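You operate a simulated robot arm through the tools that you are given. There is no shell and no other tool. Be economical: measure what you need, move in short steps, check, and stop when the job is done.

You are at the controls of a simulated robot arm. One attempt, no reset.

Task
Set the controls near the workbench under the window. At the end: the tester switch is switched on; the blue dial is turned to 1; the red dial is turned to 1; the yellow dial is turned to 5; whatever was shut is shut again. Leave all else as you found it, and nothing knocked over.
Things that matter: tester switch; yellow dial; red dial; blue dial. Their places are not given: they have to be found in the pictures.

The check looks at the end state, three seconds after you hand in, the way a careful person would. Anything else that was tipped, shoved, dropped, spilled or broken makes it a failure.

Robot
A 7-joint arm with a two-finger parallel gripper, fixed in place. Base frame: the origin is at the foot of the arm, x ahead of it, y to its left, z up. Units: m, rad, N and s.
Its first joint turns from -2.897 to 2.897 rad. Payload 1.57 kg.
The tool frame sits at the grasp point between the pads (the TCP): z along the fingers, y along the line on which they close. The tips reach 0.03 m beyond it. Largest opening 0.11 m; finger width 0.024, thickness 0.012; the body of the gripper, 0.048 by 0.112 m, starts 0.078 m behind the TCP.
Orientation is told as [roll, pitch, yaw] about the base's x, y, z axes, in that order, counted from this pose: with the fingers straight down and closing along the base's y, the tool's x points along the base's -x, its y along +y and its z along -z.

Tools
- The arm moves only by the tool play_rows. Its argument "series" is a list that holds one entry, the list of rows, each a list of 7 numbers: the shift along the base's x, y, z in m, then the turn, a rotation vector about the base's x, y, z in rad, then the finger opening in m, from 0 to 0.11. In form: [[[tx, ty, tz, ax, ay, az, gripper], ...]]. A call has 1 to 20 rows; each row is the pose to reach, as a shift and turn from the pose commanded when the call began. A row lasts 0.2 s, in which the tool goes at most 0.05 m and 0.15 rad; a call with a longer step from one row to the next is refused whole, and so is a gripper value outside its range. A pose out of reach is approached as far as the arm can. The call stops where the force on the tool passes 40 N (or 10 N more than at its start, if that is more) or the arm is blocked; 0.2 s more then pass. The fingers move at their own pace (about 0.045 m/s each) and stop on an object; they squeeze with about 26 N. The grip force told is the motor's: it shows also when the fingers shut on nothing. Time passes only in rows, and 0.2 s behind the last, so rows that repeat a pose let the fingers close. It gives the time, the measured TCP pose, the force on the tool (base axes), the opening and the grip force at its end, in the units of the frame above (readings bear some noise).
- Cameras (640 x 400 px; columns grow to the right, rows downward): "scene" is fixed at [0.2212, 0.5001, 1.5454]; the picture's right is [-0.85, -0.53, 0.00], its down [-0.35, 0.56, -0.75] and it looks along [0.40, -0.64, -0.66] (base axes); focal length 344 px, centre (320, 200). "wrist" rides on the gripper at [-0.036, 0, -0.08] in the tool frame; the picture's right is [0.00, -1.00, 0.00], its down [0.97, 0.00, -0.24] and it looks along [0.24, 0.00, 0.97] (tool axes); focal length 218 px, centre (320, 200).
- grab_frame(camera): a new picture of that camera. No time passes.
- move_column(by): slides the trunk up (or, below 0, down) by that many m; the arm rides with it, the base frame stays. It gives what a move gives, with no picture.
- point_at(camera, pixels): for up to 12 pixels [column, row] of the newest picture of that camera ("zoom" is the newest enlarged one), the place [x, y, z] in the base frame of the surface seen there, good to about 0.002 m. No time passes.
- enlarge(camera, box): a new picture of the part [left, top, right, bottom] of that camera's present view, enlarged. No time passes.
- finish_job(): hands the job in; it is judged then, once.

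Go step by step. Measure first, check grasps and placings, and put right what went wrong. The budget is 60 turns and 22 pictures, counting those below and the enlarged ones. Unless the task says otherwise, let go and move clear before handing in, and close with one line.

The tools are called after "Request:" as name(argument=value, ...) on one line, values as JSON. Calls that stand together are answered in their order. play_rows: Moves the arm, as the interface text tells. Its arguments: {"type":"object","properties":{"series":{"type":"array","items":{"type":"array","items":{"type":"array","items":{"type":"number"}}}}},"required":["series"]} The other tools are called the same way: move_column (by) slides the trunk up or down; grab_frame (camera) takes a picture; point_at (camera, pixels) gives the place of the surface under pixels of a picture; enlarge (camera, box) takes an enlarged picture of a part of a camera's view; finish_job () hands the job in.

At the start:

```text
time: 0.0
ee_pos: [0.3722, 0.1667, 1.2879]
ee_rot: [0.0, 0.0, 0.0]
contact_force: [0.5, -0.2, 0.1]
finger_gap: 0.1098
grip_force: 0.1
trunk travel left (down, up): [-0.525, 0.065]
```

scene: 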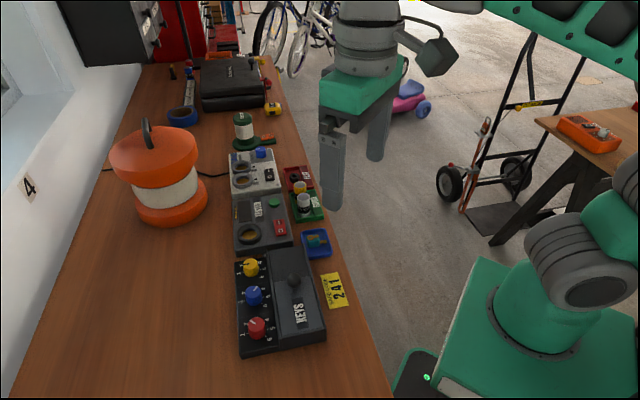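
wrist: 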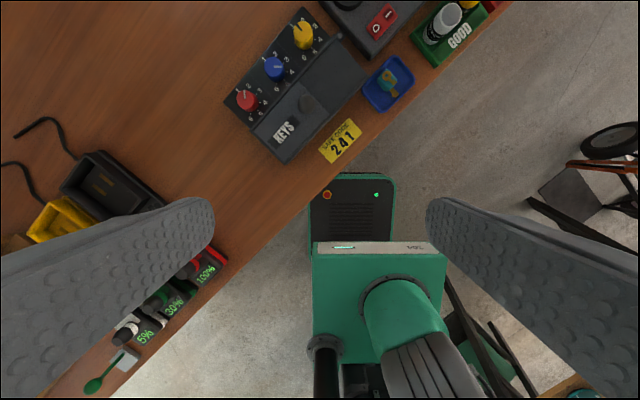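

The scene shows a black box with yellow, blue and red dials (about 250,268 / 254,296 / 256,328), a sliding or hinged part marked KEYS beside them, and a tester with a red rocker at about (279,227). I'll enlarge both regions.

Request:
enlarge(camera="scene", box=[220, 180, 350, 360])

Request:
enlarge(camera="wrist", box=[210, 0, 430, 170])

```text
2.22 times, centred on (285, 270) of scene
```

zoom: 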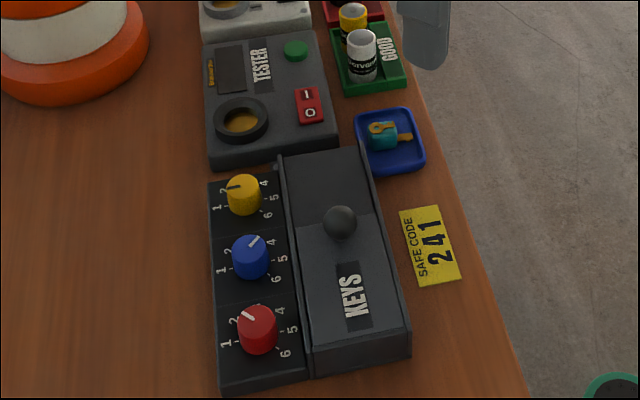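

```text
2.35 times, centred on (320, 85) of wrist
```

zoom: 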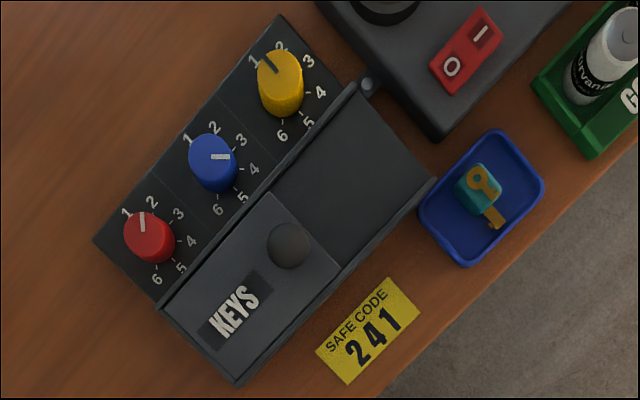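

The dials are open to view, each with numbers 1–6, and the rocker has I and O. I'll measure the tops, the labels and the rocker.

Request:
point_at(camera="zoom", pixels=[[144, 225], [126, 212], [152, 201], [178, 214], [190, 241], [180, 267], [157, 279], [142, 214], [150, 238], [470, 50], [452, 68], [481, 33]])

Request:
point_at(camera="zoom", pixels=[[188, 138], [215, 127], [241, 140], [254, 169], [243, 197], [218, 209], [210, 152], [228, 157], [205, 158], [280, 70], [268, 60], [290, 85]])

Request:
point_at(camera="zoom", pixels=[[254, 62], [281, 48], [308, 61], [321, 93], [309, 123], [282, 135], [290, 245], [368, 85], [340, 130], [250, 280], [440, 120], [240, 370]])

Request:
enlarge(camera="scene", box=[230, 245, 285, 350])

```text
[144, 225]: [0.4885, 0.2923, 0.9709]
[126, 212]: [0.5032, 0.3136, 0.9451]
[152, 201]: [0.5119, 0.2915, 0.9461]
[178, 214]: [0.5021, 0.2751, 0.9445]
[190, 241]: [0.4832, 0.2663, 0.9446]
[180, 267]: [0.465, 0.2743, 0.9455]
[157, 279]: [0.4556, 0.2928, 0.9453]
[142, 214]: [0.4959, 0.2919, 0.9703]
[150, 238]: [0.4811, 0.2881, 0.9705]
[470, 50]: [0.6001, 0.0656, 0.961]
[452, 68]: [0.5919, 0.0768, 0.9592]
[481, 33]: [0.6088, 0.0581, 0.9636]
```

```text
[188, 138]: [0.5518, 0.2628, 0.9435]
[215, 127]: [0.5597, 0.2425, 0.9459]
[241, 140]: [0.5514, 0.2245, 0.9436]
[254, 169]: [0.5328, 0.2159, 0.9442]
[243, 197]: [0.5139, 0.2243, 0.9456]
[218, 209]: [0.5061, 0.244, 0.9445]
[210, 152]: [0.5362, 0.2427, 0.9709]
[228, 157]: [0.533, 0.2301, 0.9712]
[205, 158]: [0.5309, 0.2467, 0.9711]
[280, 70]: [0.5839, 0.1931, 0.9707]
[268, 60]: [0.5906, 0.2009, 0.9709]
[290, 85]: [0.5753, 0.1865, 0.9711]
```

```text
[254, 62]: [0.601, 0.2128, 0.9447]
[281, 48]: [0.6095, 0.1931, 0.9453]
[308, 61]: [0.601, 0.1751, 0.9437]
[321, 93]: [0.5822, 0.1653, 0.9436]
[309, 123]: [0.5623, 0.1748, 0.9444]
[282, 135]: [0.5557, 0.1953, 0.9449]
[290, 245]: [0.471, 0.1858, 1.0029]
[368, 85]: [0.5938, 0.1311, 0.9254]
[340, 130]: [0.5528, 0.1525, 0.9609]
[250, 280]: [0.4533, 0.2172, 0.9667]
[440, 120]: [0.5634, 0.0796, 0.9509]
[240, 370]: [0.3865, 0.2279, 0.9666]
```

```text
3.81 times, centred on (258, 298) of scene
```

zoom: 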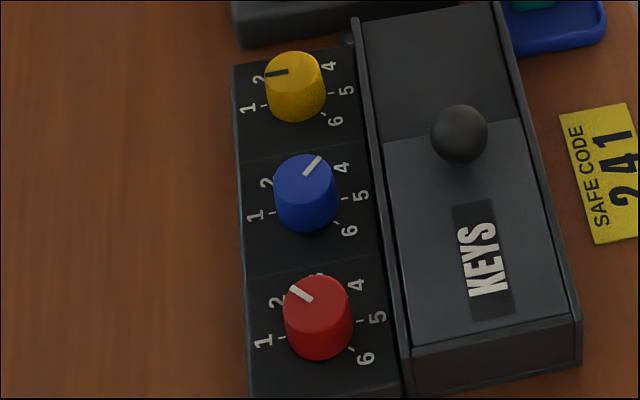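

Numbers sit 45° apart: 1 at +45°, 2 at +x, 4 at −y, 6 at −x. By the marks, red is at 2, blue at 4 and yellow at 1. I'll confirm dial diameters and rail clearance.

Request:
point_at(camera="zoom", pixels=[[286, 300], [347, 298], [316, 279], [317, 322], [276, 178], [335, 174], [306, 158], [306, 199], [267, 73], [324, 72], [366, 150], [358, 30]])

Request:
point_at(camera="scene", pixels=[[276, 219], [282, 234], [271, 222], [285, 219], [303, 200], [294, 281]])

```text
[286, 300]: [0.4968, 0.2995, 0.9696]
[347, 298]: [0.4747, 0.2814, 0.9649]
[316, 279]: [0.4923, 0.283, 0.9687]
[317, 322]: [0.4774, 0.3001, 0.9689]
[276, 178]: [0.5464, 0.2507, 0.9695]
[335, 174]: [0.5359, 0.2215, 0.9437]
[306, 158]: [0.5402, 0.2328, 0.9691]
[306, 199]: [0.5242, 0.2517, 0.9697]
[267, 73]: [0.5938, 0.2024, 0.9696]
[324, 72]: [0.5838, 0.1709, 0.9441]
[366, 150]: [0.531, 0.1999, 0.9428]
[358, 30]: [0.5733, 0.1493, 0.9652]
```

```text
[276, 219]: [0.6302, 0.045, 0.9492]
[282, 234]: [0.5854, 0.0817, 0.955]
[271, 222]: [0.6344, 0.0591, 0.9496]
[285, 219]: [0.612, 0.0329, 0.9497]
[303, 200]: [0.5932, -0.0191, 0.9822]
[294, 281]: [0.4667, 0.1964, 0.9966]
```

Dials are about 29 mm across with tops at z 0.970, and the rail is about 35 mm from the dial axis. I'll hover over red at (0.484, 0.2925) with yaw 22.5°.

Request:
play_rows(series=[[[0.014, 0.016, -0.028, 0, 0, 0.05, 0.11], [0.028, 0.031, -0.057, 0, 0, 0.1, 0.09], [0.042, 0.047, -0.085, 0, 0, 0.15, 0.07], [0.056, 0.063, -0.114, 0, 0, 0.2, 0.05], [0.07, 0.079, -0.142, 0, 0, 0.25, 0.05], [0.084, 0.094, -0.17, 0, 0, 0.3, 0.05], [0.098, 0.11, -0.2, 0, 0, 0.35, 0.05], [0.1118, 0.1258, -0.228, 0, 0, 0.393, 0.05], [0.1118, 0.1258, -0.228, 0, 0, 0.393, 0.05], [0.1118, 0.1258, -0.228, 0, 0, 0.393, 0.05]]])

Request:
grab_frame(camera="wrist")

```text
time: 2.2
ee_pos: [0.482, 0.2903, 1.0617]
ee_rot: [-0.001, 0.002, 0.394]
contact_force: [0.2, 0.4, 0.2]
finger_gap: 0.0502
grip_force: 0.0
trunk travel left (down, up): [-0.525, 0.065]
```

```text
16 pictures are left
```

wrist: 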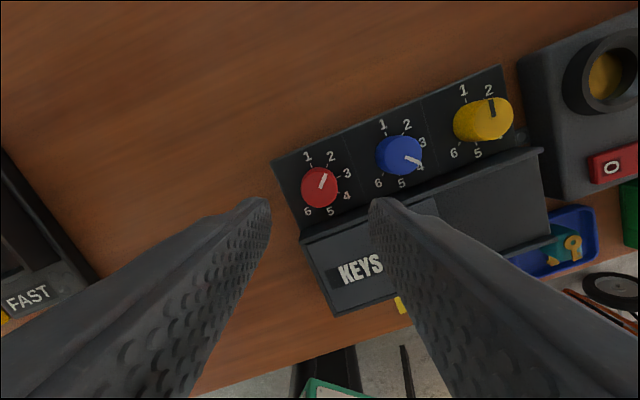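

Red is centred between the fingers and reads 2, with blue at 4 and yellow at 1. I'll descend around red and close.

Request:
play_rows(series=[[[0.001, 0.001, -0.03, 0, 0, 0, 0.05], [0.001, 0.001, -0.06, 0, 0, 0, 0.05], [0.001, 0.001, -0.079, 0, 0, 0, 0.05], [0.001, 0.001, -0.079, 0, 0, 0, 0.05], [0.001, 0.001, -0.079, 0, 0, 0, 0.02], [0.001, 0.001, -0.079, 0, 0, 0, 0.02], [0.001, 0.001, -0.079, 0, 0, 0, 0.02]]])

```text
time: 3.8
ee_pos: [0.4846, 0.2928, 0.9822]
ee_rot: [-0.002, 0.001, 0.391]
contact_force: [1.2, -2.7, -1.9]
finger_gap: 0.031
grip_force: 29.9
trunk travel left (down, up): [-0.525, 0.065]
```

Fingers hold red at a 31 mm gap. I'll turn +45°, open and rise.

Request:
play_rows(series=[[[0, 0, 0, 0, 0, 0.131, 0.02], [0, 0, 0, 0, 0, 0.262, 0.02], [0, 0, 0, 0, 0, 0.393, 0.02], [0, 0, 0, 0, 0, 0.524, 0.02], [0, 0, 0, 0, 0, 0.655, 0.02], [0, 0, 0, 0, 0, 0.785, 0.02], [0, 0, 0, 0, 0, 0.785, 0.02], [0, 0, 0, 0, 0, 0.785, 0.048], [0, 0, 0, 0, 0, 0.785, 0.048], [0, 0, 0, 0, 0, 0.785, 0.048], [0, 0, 0.04, 0, 0, 0.785, 0.048], [0, 0, 0.08, 0, 0, 0.785, 0.048], [0, 0, 0.08, 0, 0, 0.785, 0.048]]])

Request:
grab_frame(camera="wrist")

```text
time: 6.6
ee_pos: [0.4842, 0.2937, 1.061]
ee_rot: [0.0, 0.001, 1.178]
contact_force: [0.0, -0.3, -0.5]
finger_gap: 0.0481
grip_force: 0.1
trunk travel left (down, up): [-0.525, 0.065]
```

```text
15 pictures are left
```

wrist: 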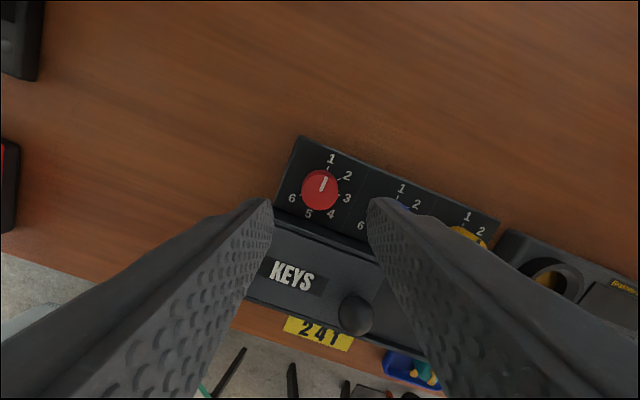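

Red now points at 1 (mark at 322,185 toward the "1" at 331,159). Next I'll go to blue with yaw 0, descend and grip.

Request:
play_rows(series=[[[0.006, -0.006, 0, 0, 0, -0.147, 0.048], [0.012, -0.012, 0, 0, 0, -0.294, 0.048], [0.018, -0.018, 0, 0, 0, -0.441, 0.048], [0.024, -0.024, 0, 0, 0, -0.588, 0.048], [0.03, -0.03, 0, 0, 0, -0.735, 0.048], [0.036, -0.036, 0, 0, 0, -0.882, 0.048], [0.042, -0.042, 0, 0, 0, -1.03, 0.048], [0.049, -0.049, 0, 0, 0, -1.178, 0.048], [0.049, -0.049, 0, 0, 0, -1.178, 0.048], [0.049, -0.049, -0.04, 0, 0, -1.178, 0.048], [0.049, -0.049, -0.079, 0, 0, -1.178, 0.048], [0.049, -0.049, -0.079, 0, 0, -1.178, 0.048], [0.049, -0.049, -0.079, 0, 0, -1.178, 0.02], [0.049, -0.049, -0.079, 0, 0, -1.178, 0.02], [0.049, -0.049, -0.079, 0, 0, -1.178, 0.02]]])

```text
time: 9.8
ee_pos: [0.5334, 0.2435, 0.9815]
ee_rot: [0.001, -0.001, 0.0]
contact_force: [0.6, 3.2, -2.5]
finger_gap: 0.0312
grip_force: 31.1
trunk travel left (down, up): [-0.525, 0.065]
```

Blue is gripped. I'll turn +90° (4→2), open and rise.

Request:
play_rows(series=[[[0, 0, 0, 0, 0, 0.143, 0.02], [0, 0, 0, 0, 0, 0.286, 0.02], [0, 0, 0, 0, 0, 0.429, 0.02], [0, 0, 0, 0, 0, 0.571, 0.02], [0, 0, 0, 0, 0, 0.714, 0.02], [0, 0, 0, 0, 0, 0.857, 0.02], [0, 0, 0, 0, 0, 1.0, 0.02], [0, 0, 0, 0, 0, 1.143, 0.02], [0, 0, 0, 0, 0, 1.286, 0.02], [0, 0, 0, 0, 0, 1.429, 0.02], [0, 0, 0, 0, 0, 1.571, 0.02], [0, 0, 0, 0, 0, 1.571, 0.02], [0, 0, 0, 0, 0, 1.571, 0.046], [0, 0, 0, 0, 0, 1.571, 0.046], [0, 0, 0, 0, 0, 1.571, 0.046], [0, 0, 0.04, 0, 0, 1.571, 0.046], [0, 0, 0.08, 0, 0, 1.571, 0.046], [0, 0, 0.08, 0, 0, 1.571, 0.046]]])

Request:
grab_frame(camera="wrist")

```text
time: 13.6
ee_pos: [0.5352, 0.2434, 1.0613]
ee_rot: [0.0, -0.001, 1.569]
contact_force: [-0.2, 0.2, -1.2]
finger_gap: 0.0464
grip_force: 0.0
trunk travel left (down, up): [-0.525, 0.065]
```

```text
14 pictures are left
```

wrist: 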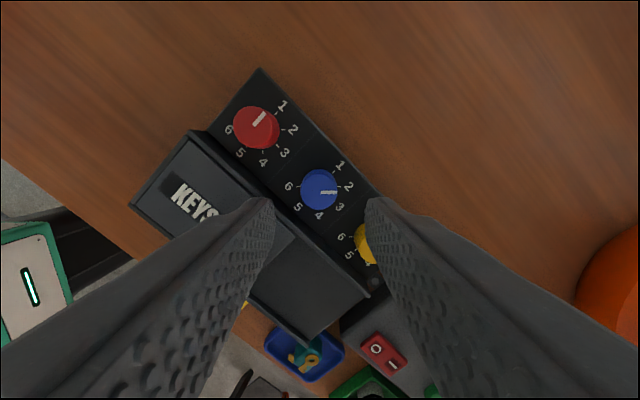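

Blue now points at 2. I'll re-grip at yaw 22.5° for the last 45°.

Request:
play_rows(series=[[[0, 0, 0, 0, 0, -0.147, 0.048], [0, 0, 0, 0, 0, -0.294, 0.048], [0, 0, 0, 0, 0, -0.441, 0.048], [0, 0, 0, 0, 0, -0.588, 0.048], [0, 0, 0, 0, 0, -0.735, 0.048], [0, 0, 0, 0, 0, -0.882, 0.048], [0, 0, 0, 0, 0, -1.03, 0.048], [0, 0, 0, 0, 0, -1.178, 0.048], [0, 0, 0, 0, 0, -1.178, 0.048], [0, 0, -0.04, 0, 0, -1.178, 0.048], [0, 0, -0.08, 0, 0, -1.178, 0.048], [0, 0, -0.08, 0, 0, -1.178, 0.048], [0, 0, -0.08, 0, 0, -1.178, 0.02], [0, 0, -0.08, 0, 0, -1.178, 0.02], [0, 0, -0.08, 0, 0, -1.178, 0.02]]])

Request:
play_rows(series=[[[0, 0, 0, 0, 0, 0.131, 0.02], [0, 0, 0, 0, 0, 0.262, 0.02], [0, 0, 0, 0, 0, 0.393, 0.02], [0, 0, 0, 0, 0, 0.524, 0.02], [0, 0, 0, 0, 0, 0.655, 0.02], [0, 0, 0, 0, 0, 0.785, 0.02], [0, 0, 0, 0, 0, 0.785, 0.02], [0, 0, 0, 0, 0, 0.785, 0.048], [0, 0, 0, 0, 0, 0.785, 0.048], [0, 0, 0, 0, 0, 0.785, 0.048], [0, 0, 0.04, 0, 0, 0.785, 0.048], [0, 0, 0.08, 0, 0, 0.785, 0.048], [0, 0, 0.08, 0, 0, 0.785, 0.048]]])

Request:
grab_frame(camera="wrist")

```text
time: 16.8
ee_pos: [0.5344, 0.2436, 0.9807]
ee_rot: [-0.001, -0.001, 0.389]
contact_force: [7.0, -18.0, -1.1]
finger_gap: 0.0313
grip_force: 30.8
trunk travel left (down, up): [-0.525, 0.065]
```

```text
time: 19.6
ee_pos: [0.5343, 0.2462, 1.0621]
ee_rot: [0.0, -0.001, 1.178]
contact_force: [-0.8, -0.1, 0.5]
finger_gap: 0.048
grip_force: 0.1
trunk travel left (down, up): [-0.525, 0.065]
```

```text
13 pictures are left
```

wrist: 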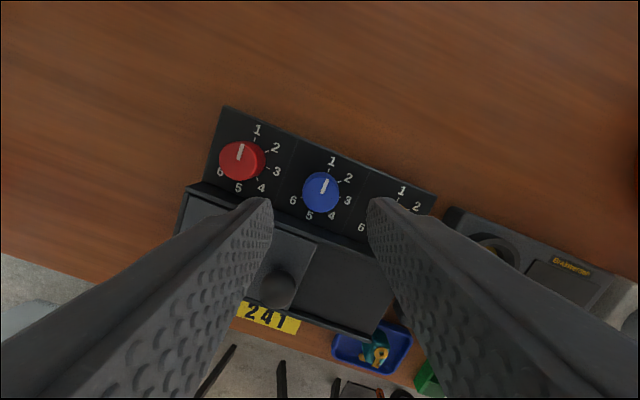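

Blue points at 1 as well (mark 324,185 toward 331,161). Next I'll go to yellow at yaw 90° and grip.

Request:
play_rows(series=[[[0.016, -0.017, 0, 0, 0, 0.131, 0.048], [0.032, -0.034, 0, 0, 0, 0.262, 0.048], [0.049, -0.05, 0, 0, 0, 0.393, 0.048], [0.049, -0.05, 0, 0, 0, 0.393, 0.048], [0.049, -0.05, 0, 0, 0, 0.393, 0.048], [0.049, -0.05, -0.04, 0, 0, 0.393, 0.048], [0.049, -0.05, -0.079, 0, 0, 0.393, 0.048], [0.049, -0.05, -0.079, 0, 0, 0.393, 0.048], [0.049, -0.05, -0.079, 0, 0, 0.393, 0.02], [0.049, -0.05, -0.079, 0, 0, 0.393, 0.02], [0.049, -0.05, -0.079, 0, 0, 0.393, 0.02]]])

```text
time: 22.0
ee_pos: [0.5835, 0.1927, 0.9827]
ee_rot: [0.001, 0.0, 1.571]
contact_force: [2.2, 0.4, -1.9]
finger_gap: 0.0311
grip_force: 31.1
trunk travel left (down, up): [-0.525, 0.065]
```

Yellow is gripped. I'll turn −90° (1→3), open and rise.

Request:
play_rows(series=[[[0, 0, 0, 0, 0, -0.143, 0.02], [0, 0, 0, 0, 0, -0.286, 0.02], [0, 0, 0, 0, 0, -0.429, 0.02], [0, 0, 0, 0, 0, -0.571, 0.02], [0, 0, 0, 0, 0, -0.714, 0.02], [0, 0, 0, 0, 0, -0.857, 0.02], [0, 0, 0, 0, 0, -1.0, 0.02], [0, 0, 0, 0, 0, -1.143, 0.02], [0, 0, 0, 0, 0, -1.286, 0.02], [0, 0, 0, 0, 0, -1.429, 0.02], [0, 0, 0, 0, 0, -1.571, 0.02], [0, 0, 0, 0, 0, -1.571, 0.02], [0, 0, 0, 0, 0, -1.571, 0.046], [0, 0, 0, 0, 0, -1.571, 0.046], [0, 0, 0, 0, 0, -1.571, 0.046], [0, 0, 0.04, 0, 0, -1.571, 0.046], [0, 0, 0.08, 0, 0, -1.571, 0.046], [0, 0, 0.08, 0, 0, -1.571, 0.046]]])

Request:
grab_frame(camera="wrist")

```text
time: 25.8
ee_pos: [0.5841, 0.1932, 1.0645]
ee_rot: [0.0, -0.001, 0.001]
contact_force: [-0.2, 0.1, 0.4]
finger_gap: 0.046
grip_force: 0.0
trunk travel left (down, up): [-0.525, 0.065]
```

```text
12 pictures are left
```

wrist: 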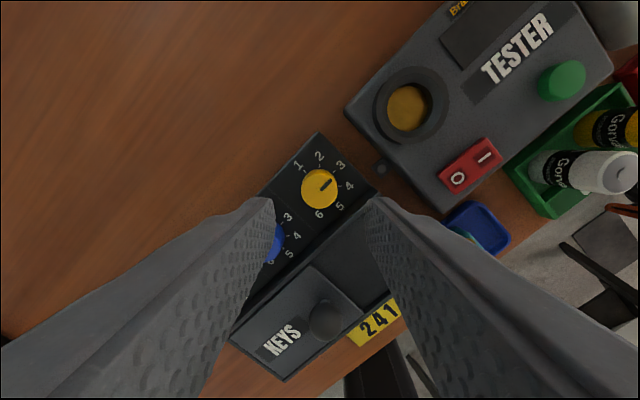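

Yellow now points at 3. I'll re-grip at yaw 90° and turn another −90° to 5.

Request:
play_rows(series=[[[0, 0, 0, 0, 0, 0.143, 0.048], [0, 0, 0, 0, 0, 0.286, 0.048], [0, 0, 0, 0, 0, 0.429, 0.048], [0, 0, 0, 0, 0, 0.571, 0.048], [0, 0, 0, 0, 0, 0.714, 0.048], [0, 0, 0, 0, 0, 0.857, 0.048], [0, 0, 0, 0, 0, 1.0, 0.048], [0, 0, 0, 0, 0, 1.143, 0.048], [0, 0, 0, 0, 0, 1.286, 0.048], [0, 0, 0, 0, 0, 1.429, 0.048], [0, 0, 0, 0, 0, 1.571, 0.048], [0, 0, 0, 0, 0, 1.571, 0.048], [0, 0, -0.04, 0, 0, 1.571, 0.048], [0, 0, -0.08, 0, 0, 1.571, 0.048], [0, 0, -0.08, 0, 0, 1.571, 0.048], [0, 0, -0.08, 0, 0, 1.571, 0.02], [0, 0, -0.08, 0, 0, 1.571, 0.02], [0, 0, -0.08, 0, 0, 1.571, 0.02]]])

Request:
play_rows(series=[[[0, 0, 0, 0, 0, -0.143, 0.02], [0, 0, 0, 0, 0, -0.286, 0.02], [0, 0, 0, 0, 0, -0.429, 0.02], [0, 0, 0, 0, 0, -0.571, 0.02], [0, 0, 0, 0, 0, -0.714, 0.02], [0, 0, 0, 0, 0, -0.857, 0.02], [0, 0, 0, 0, 0, -1.0, 0.02], [0, 0, 0, 0, 0, -1.143, 0.02], [0, 0, 0, 0, 0, -1.286, 0.02], [0, 0, 0, 0, 0, -1.429, 0.02], [0, 0, 0, 0, 0, -1.571, 0.02], [0, 0, 0, 0, 0, -1.571, 0.02], [0, 0, 0, 0, 0, -1.571, 0.046], [0, 0, 0, 0, 0, -1.571, 0.046], [0, 0, 0, 0, 0, -1.571, 0.046], [0, 0, 0.04, 0, 0, -1.571, 0.046], [0, 0, 0.08, 0, 0, -1.571, 0.046], [0, 0, 0.08, 0, 0, -1.571, 0.046]]])

Request:
grab_frame(camera="wrist")

```text
time: 29.6
ee_pos: [0.5833, 0.1942, 0.9825]
ee_rot: [0.0, -0.001, 1.571]
contact_force: [1.8, 1.3, -2.3]
finger_gap: 0.031
grip_force: 31.2
trunk travel left (down, up): [-0.525, 0.065]
```

```text
time: 33.4
ee_pos: [0.5829, 0.1935, 1.0637]
ee_rot: [0.0, -0.001, 0.001]
contact_force: [0.1, 1.0, -1.0]
finger_gap: 0.046
grip_force: 0.0
trunk travel left (down, up): [-0.525, 0.065]
```

```text
11 pictures are left
```

wrist: 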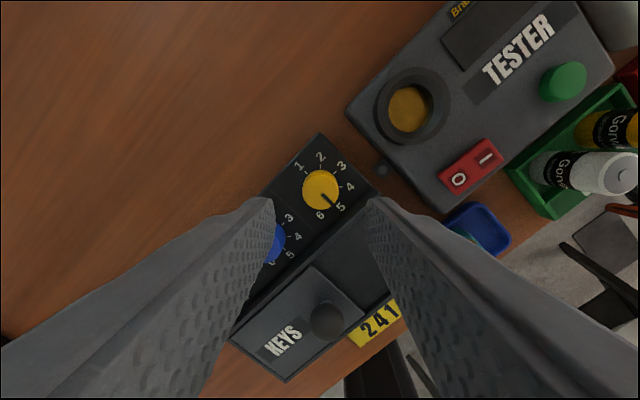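

Yellow points at 5. Now I'll measure the rocker ends and its surroundings in this view.

Request:
point_at(camera="wrist", pixels=[[459, 180], [486, 158], [472, 168], [443, 185], [499, 146], [497, 158], [487, 143], [505, 150], [480, 185], [615, 174], [530, 175], [563, 82]])

```text
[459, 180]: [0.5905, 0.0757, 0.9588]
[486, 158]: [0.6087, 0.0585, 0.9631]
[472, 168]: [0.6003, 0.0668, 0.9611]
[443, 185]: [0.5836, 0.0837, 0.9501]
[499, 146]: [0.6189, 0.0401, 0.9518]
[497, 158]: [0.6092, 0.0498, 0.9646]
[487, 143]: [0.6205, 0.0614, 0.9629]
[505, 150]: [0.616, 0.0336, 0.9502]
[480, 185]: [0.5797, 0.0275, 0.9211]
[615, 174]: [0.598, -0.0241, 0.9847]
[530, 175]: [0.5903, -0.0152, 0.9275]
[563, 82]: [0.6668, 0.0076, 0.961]
```

The I end (486,158) is higher at z 0.963, with the rocker centre near (0.600, 0.066). I'll hover over the I end with closed fingers aligned to the rocker.

Request:
play_rows(series=[[[0.004, -0.023, 0, 0, 0, 0.131, 0.03], [0.009, -0.046, 0, 0, 0, 0.262, 0.01], [0.014, -0.069, 0, 0, 0, 0.393, 0], [0.019, -0.092, 0, 0, 0, 0.524, 0], [0.024, -0.115, 0, 0, 0, 0.655, 0], [0.028, -0.1385, 0, 0, 0, 0.785, 0], [0.028, -0.1385, 0, 0, 0, 0.785, 0], [0.028, -0.1385, -0.03, 0, 0, 0.785, 0], [0.028, -0.1385, -0.05, 0, 0, 0.785, 0], [0.028, -0.1385, -0.05, 0, 0, 0.785, 0]]])

Request:
grab_frame(camera="wrist")

```text
time: 35.6
ee_pos: [0.6122, 0.0567, 1.0117]
ee_rot: [0.001, -0.001, 0.786]
contact_force: [0.1, -1.0, -0.1]
finger_gap: 0.0
grip_force: 21.1
trunk travel left (down, up): [-0.525, 0.065]
```

```text
10 pictures are left
```

wrist: 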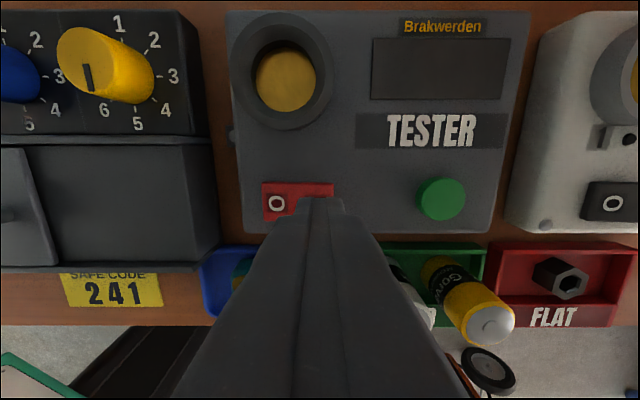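

The fingertip covers the I half of the rocker, and O is at (277,203). I'll press down in small steps.

Request:
play_rows(series=[[[0, 0, -0.01, 0, 0, 0, 0], [0, 0, -0.016, 0, 0, 0, 0], [0, 0, -0.019, 0, 0, 0, 0], [0, 0, -0.022, 0, 0, 0, 0], [0, 0, -0.024, 0, 0, 0, 0], [0, 0, -0.026, 0, 0, 0, 0]]])

```text
time: 37.0
ee_pos: [0.6116, 0.0561, 0.9916]
ee_rot: [-0.003, -0.003, 0.786]
contact_force: [-2.8, -0.5, 17.8]
finger_gap: 0.0
grip_force: 20.8
trunk travel left (down, up): [-0.525, 0.065]
```

There is 17.8 N of contact at tip height 0.962. I'll rise, back off and look.

Request:
play_rows(series=[[[0, 0, 0.03, 0, 0, 0, 0], [-0.03, 0.03, 0.06, 0, 0, 0, 0], [-0.05, 0.05, 0.08, 0, 0, 0, 0], [-0.05, 0.05, 0.08, 0, 0, 0, 0]]])

Request:
enlarge(camera="wrist", box=[240, 80, 560, 280])

```text
refused: row 2 steps farther than a row can; nothing moved
```

```text
2.00 times, centred on (400, 180) of wrist
```

zoom: 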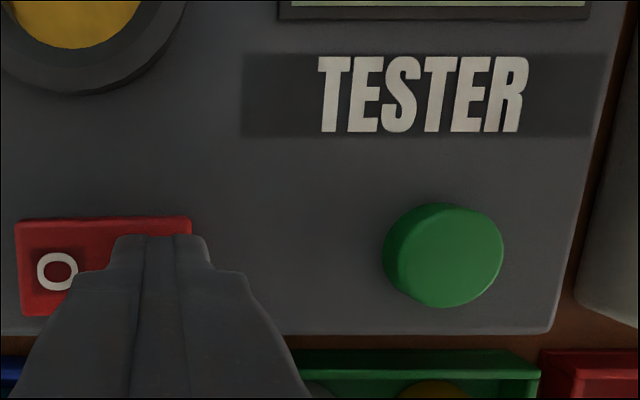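

The move was refused, but the tester's display looks lit now at the top of the zoom. I'll retreat in smaller steps and check.

Request:
play_rows(series=[[[0, 0, 0.03, 0, 0, 0, 0], [0, 0, 0.06, 0, 0, 0, 0], [-0.02, 0.02, 0.09, 0, 0, 0, 0], [-0.04, 0.04, 0.12, 0, 0, 0, 0], [-0.06, 0.06, 0.14, 0, 0, 0, 0.02], [-0.08, 0.08, 0.16, 0, 0, 0, 0.05], [-0.08, 0.08, 0.16, 0, 0, 0, 0.08]]])

Request:
grab_frame(camera="wrist")

Request:
enlarge(camera="scene", box=[220, 180, 350, 360])

```text
time: 38.6
ee_pos: [0.5306, 0.1367, 1.1466]
ee_rot: [0.0, 0.0, 0.787]
contact_force: [0.1, -0.7, 0.2]
finger_gap: 0.0644
grip_force: 0.1
trunk travel left (down, up): [-0.525, 0.065]
```

```text
8 pictures are left
```

wrist: 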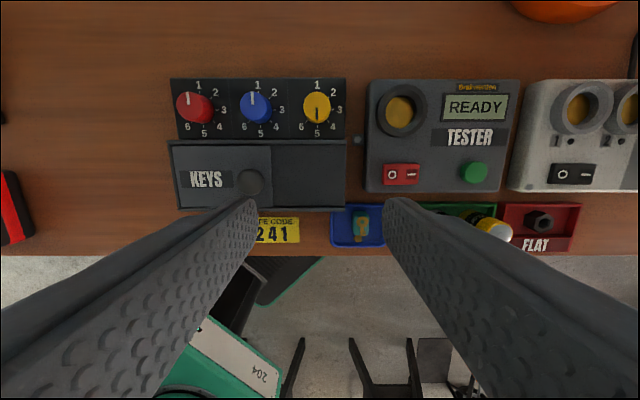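

```text
2.22 times, centred on (285, 270) of scene
```

zoom: 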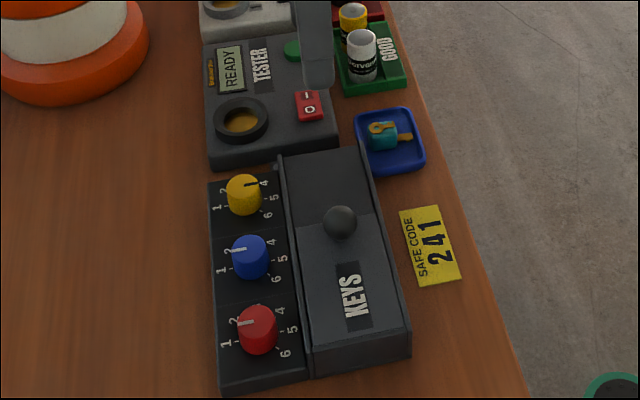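

The tester reads READY, red and blue point at 1, yellow points at 5, and the lid, tray and bottles are where they were. The arm is clear, so I'm handing in.

Request:
finish_job()

```text
The job is handed in.
```

The tester is switched on and its display reads READY; blue and red are at 1, and yellow is at 5. Nothing needed opening, and nothing else was moved.
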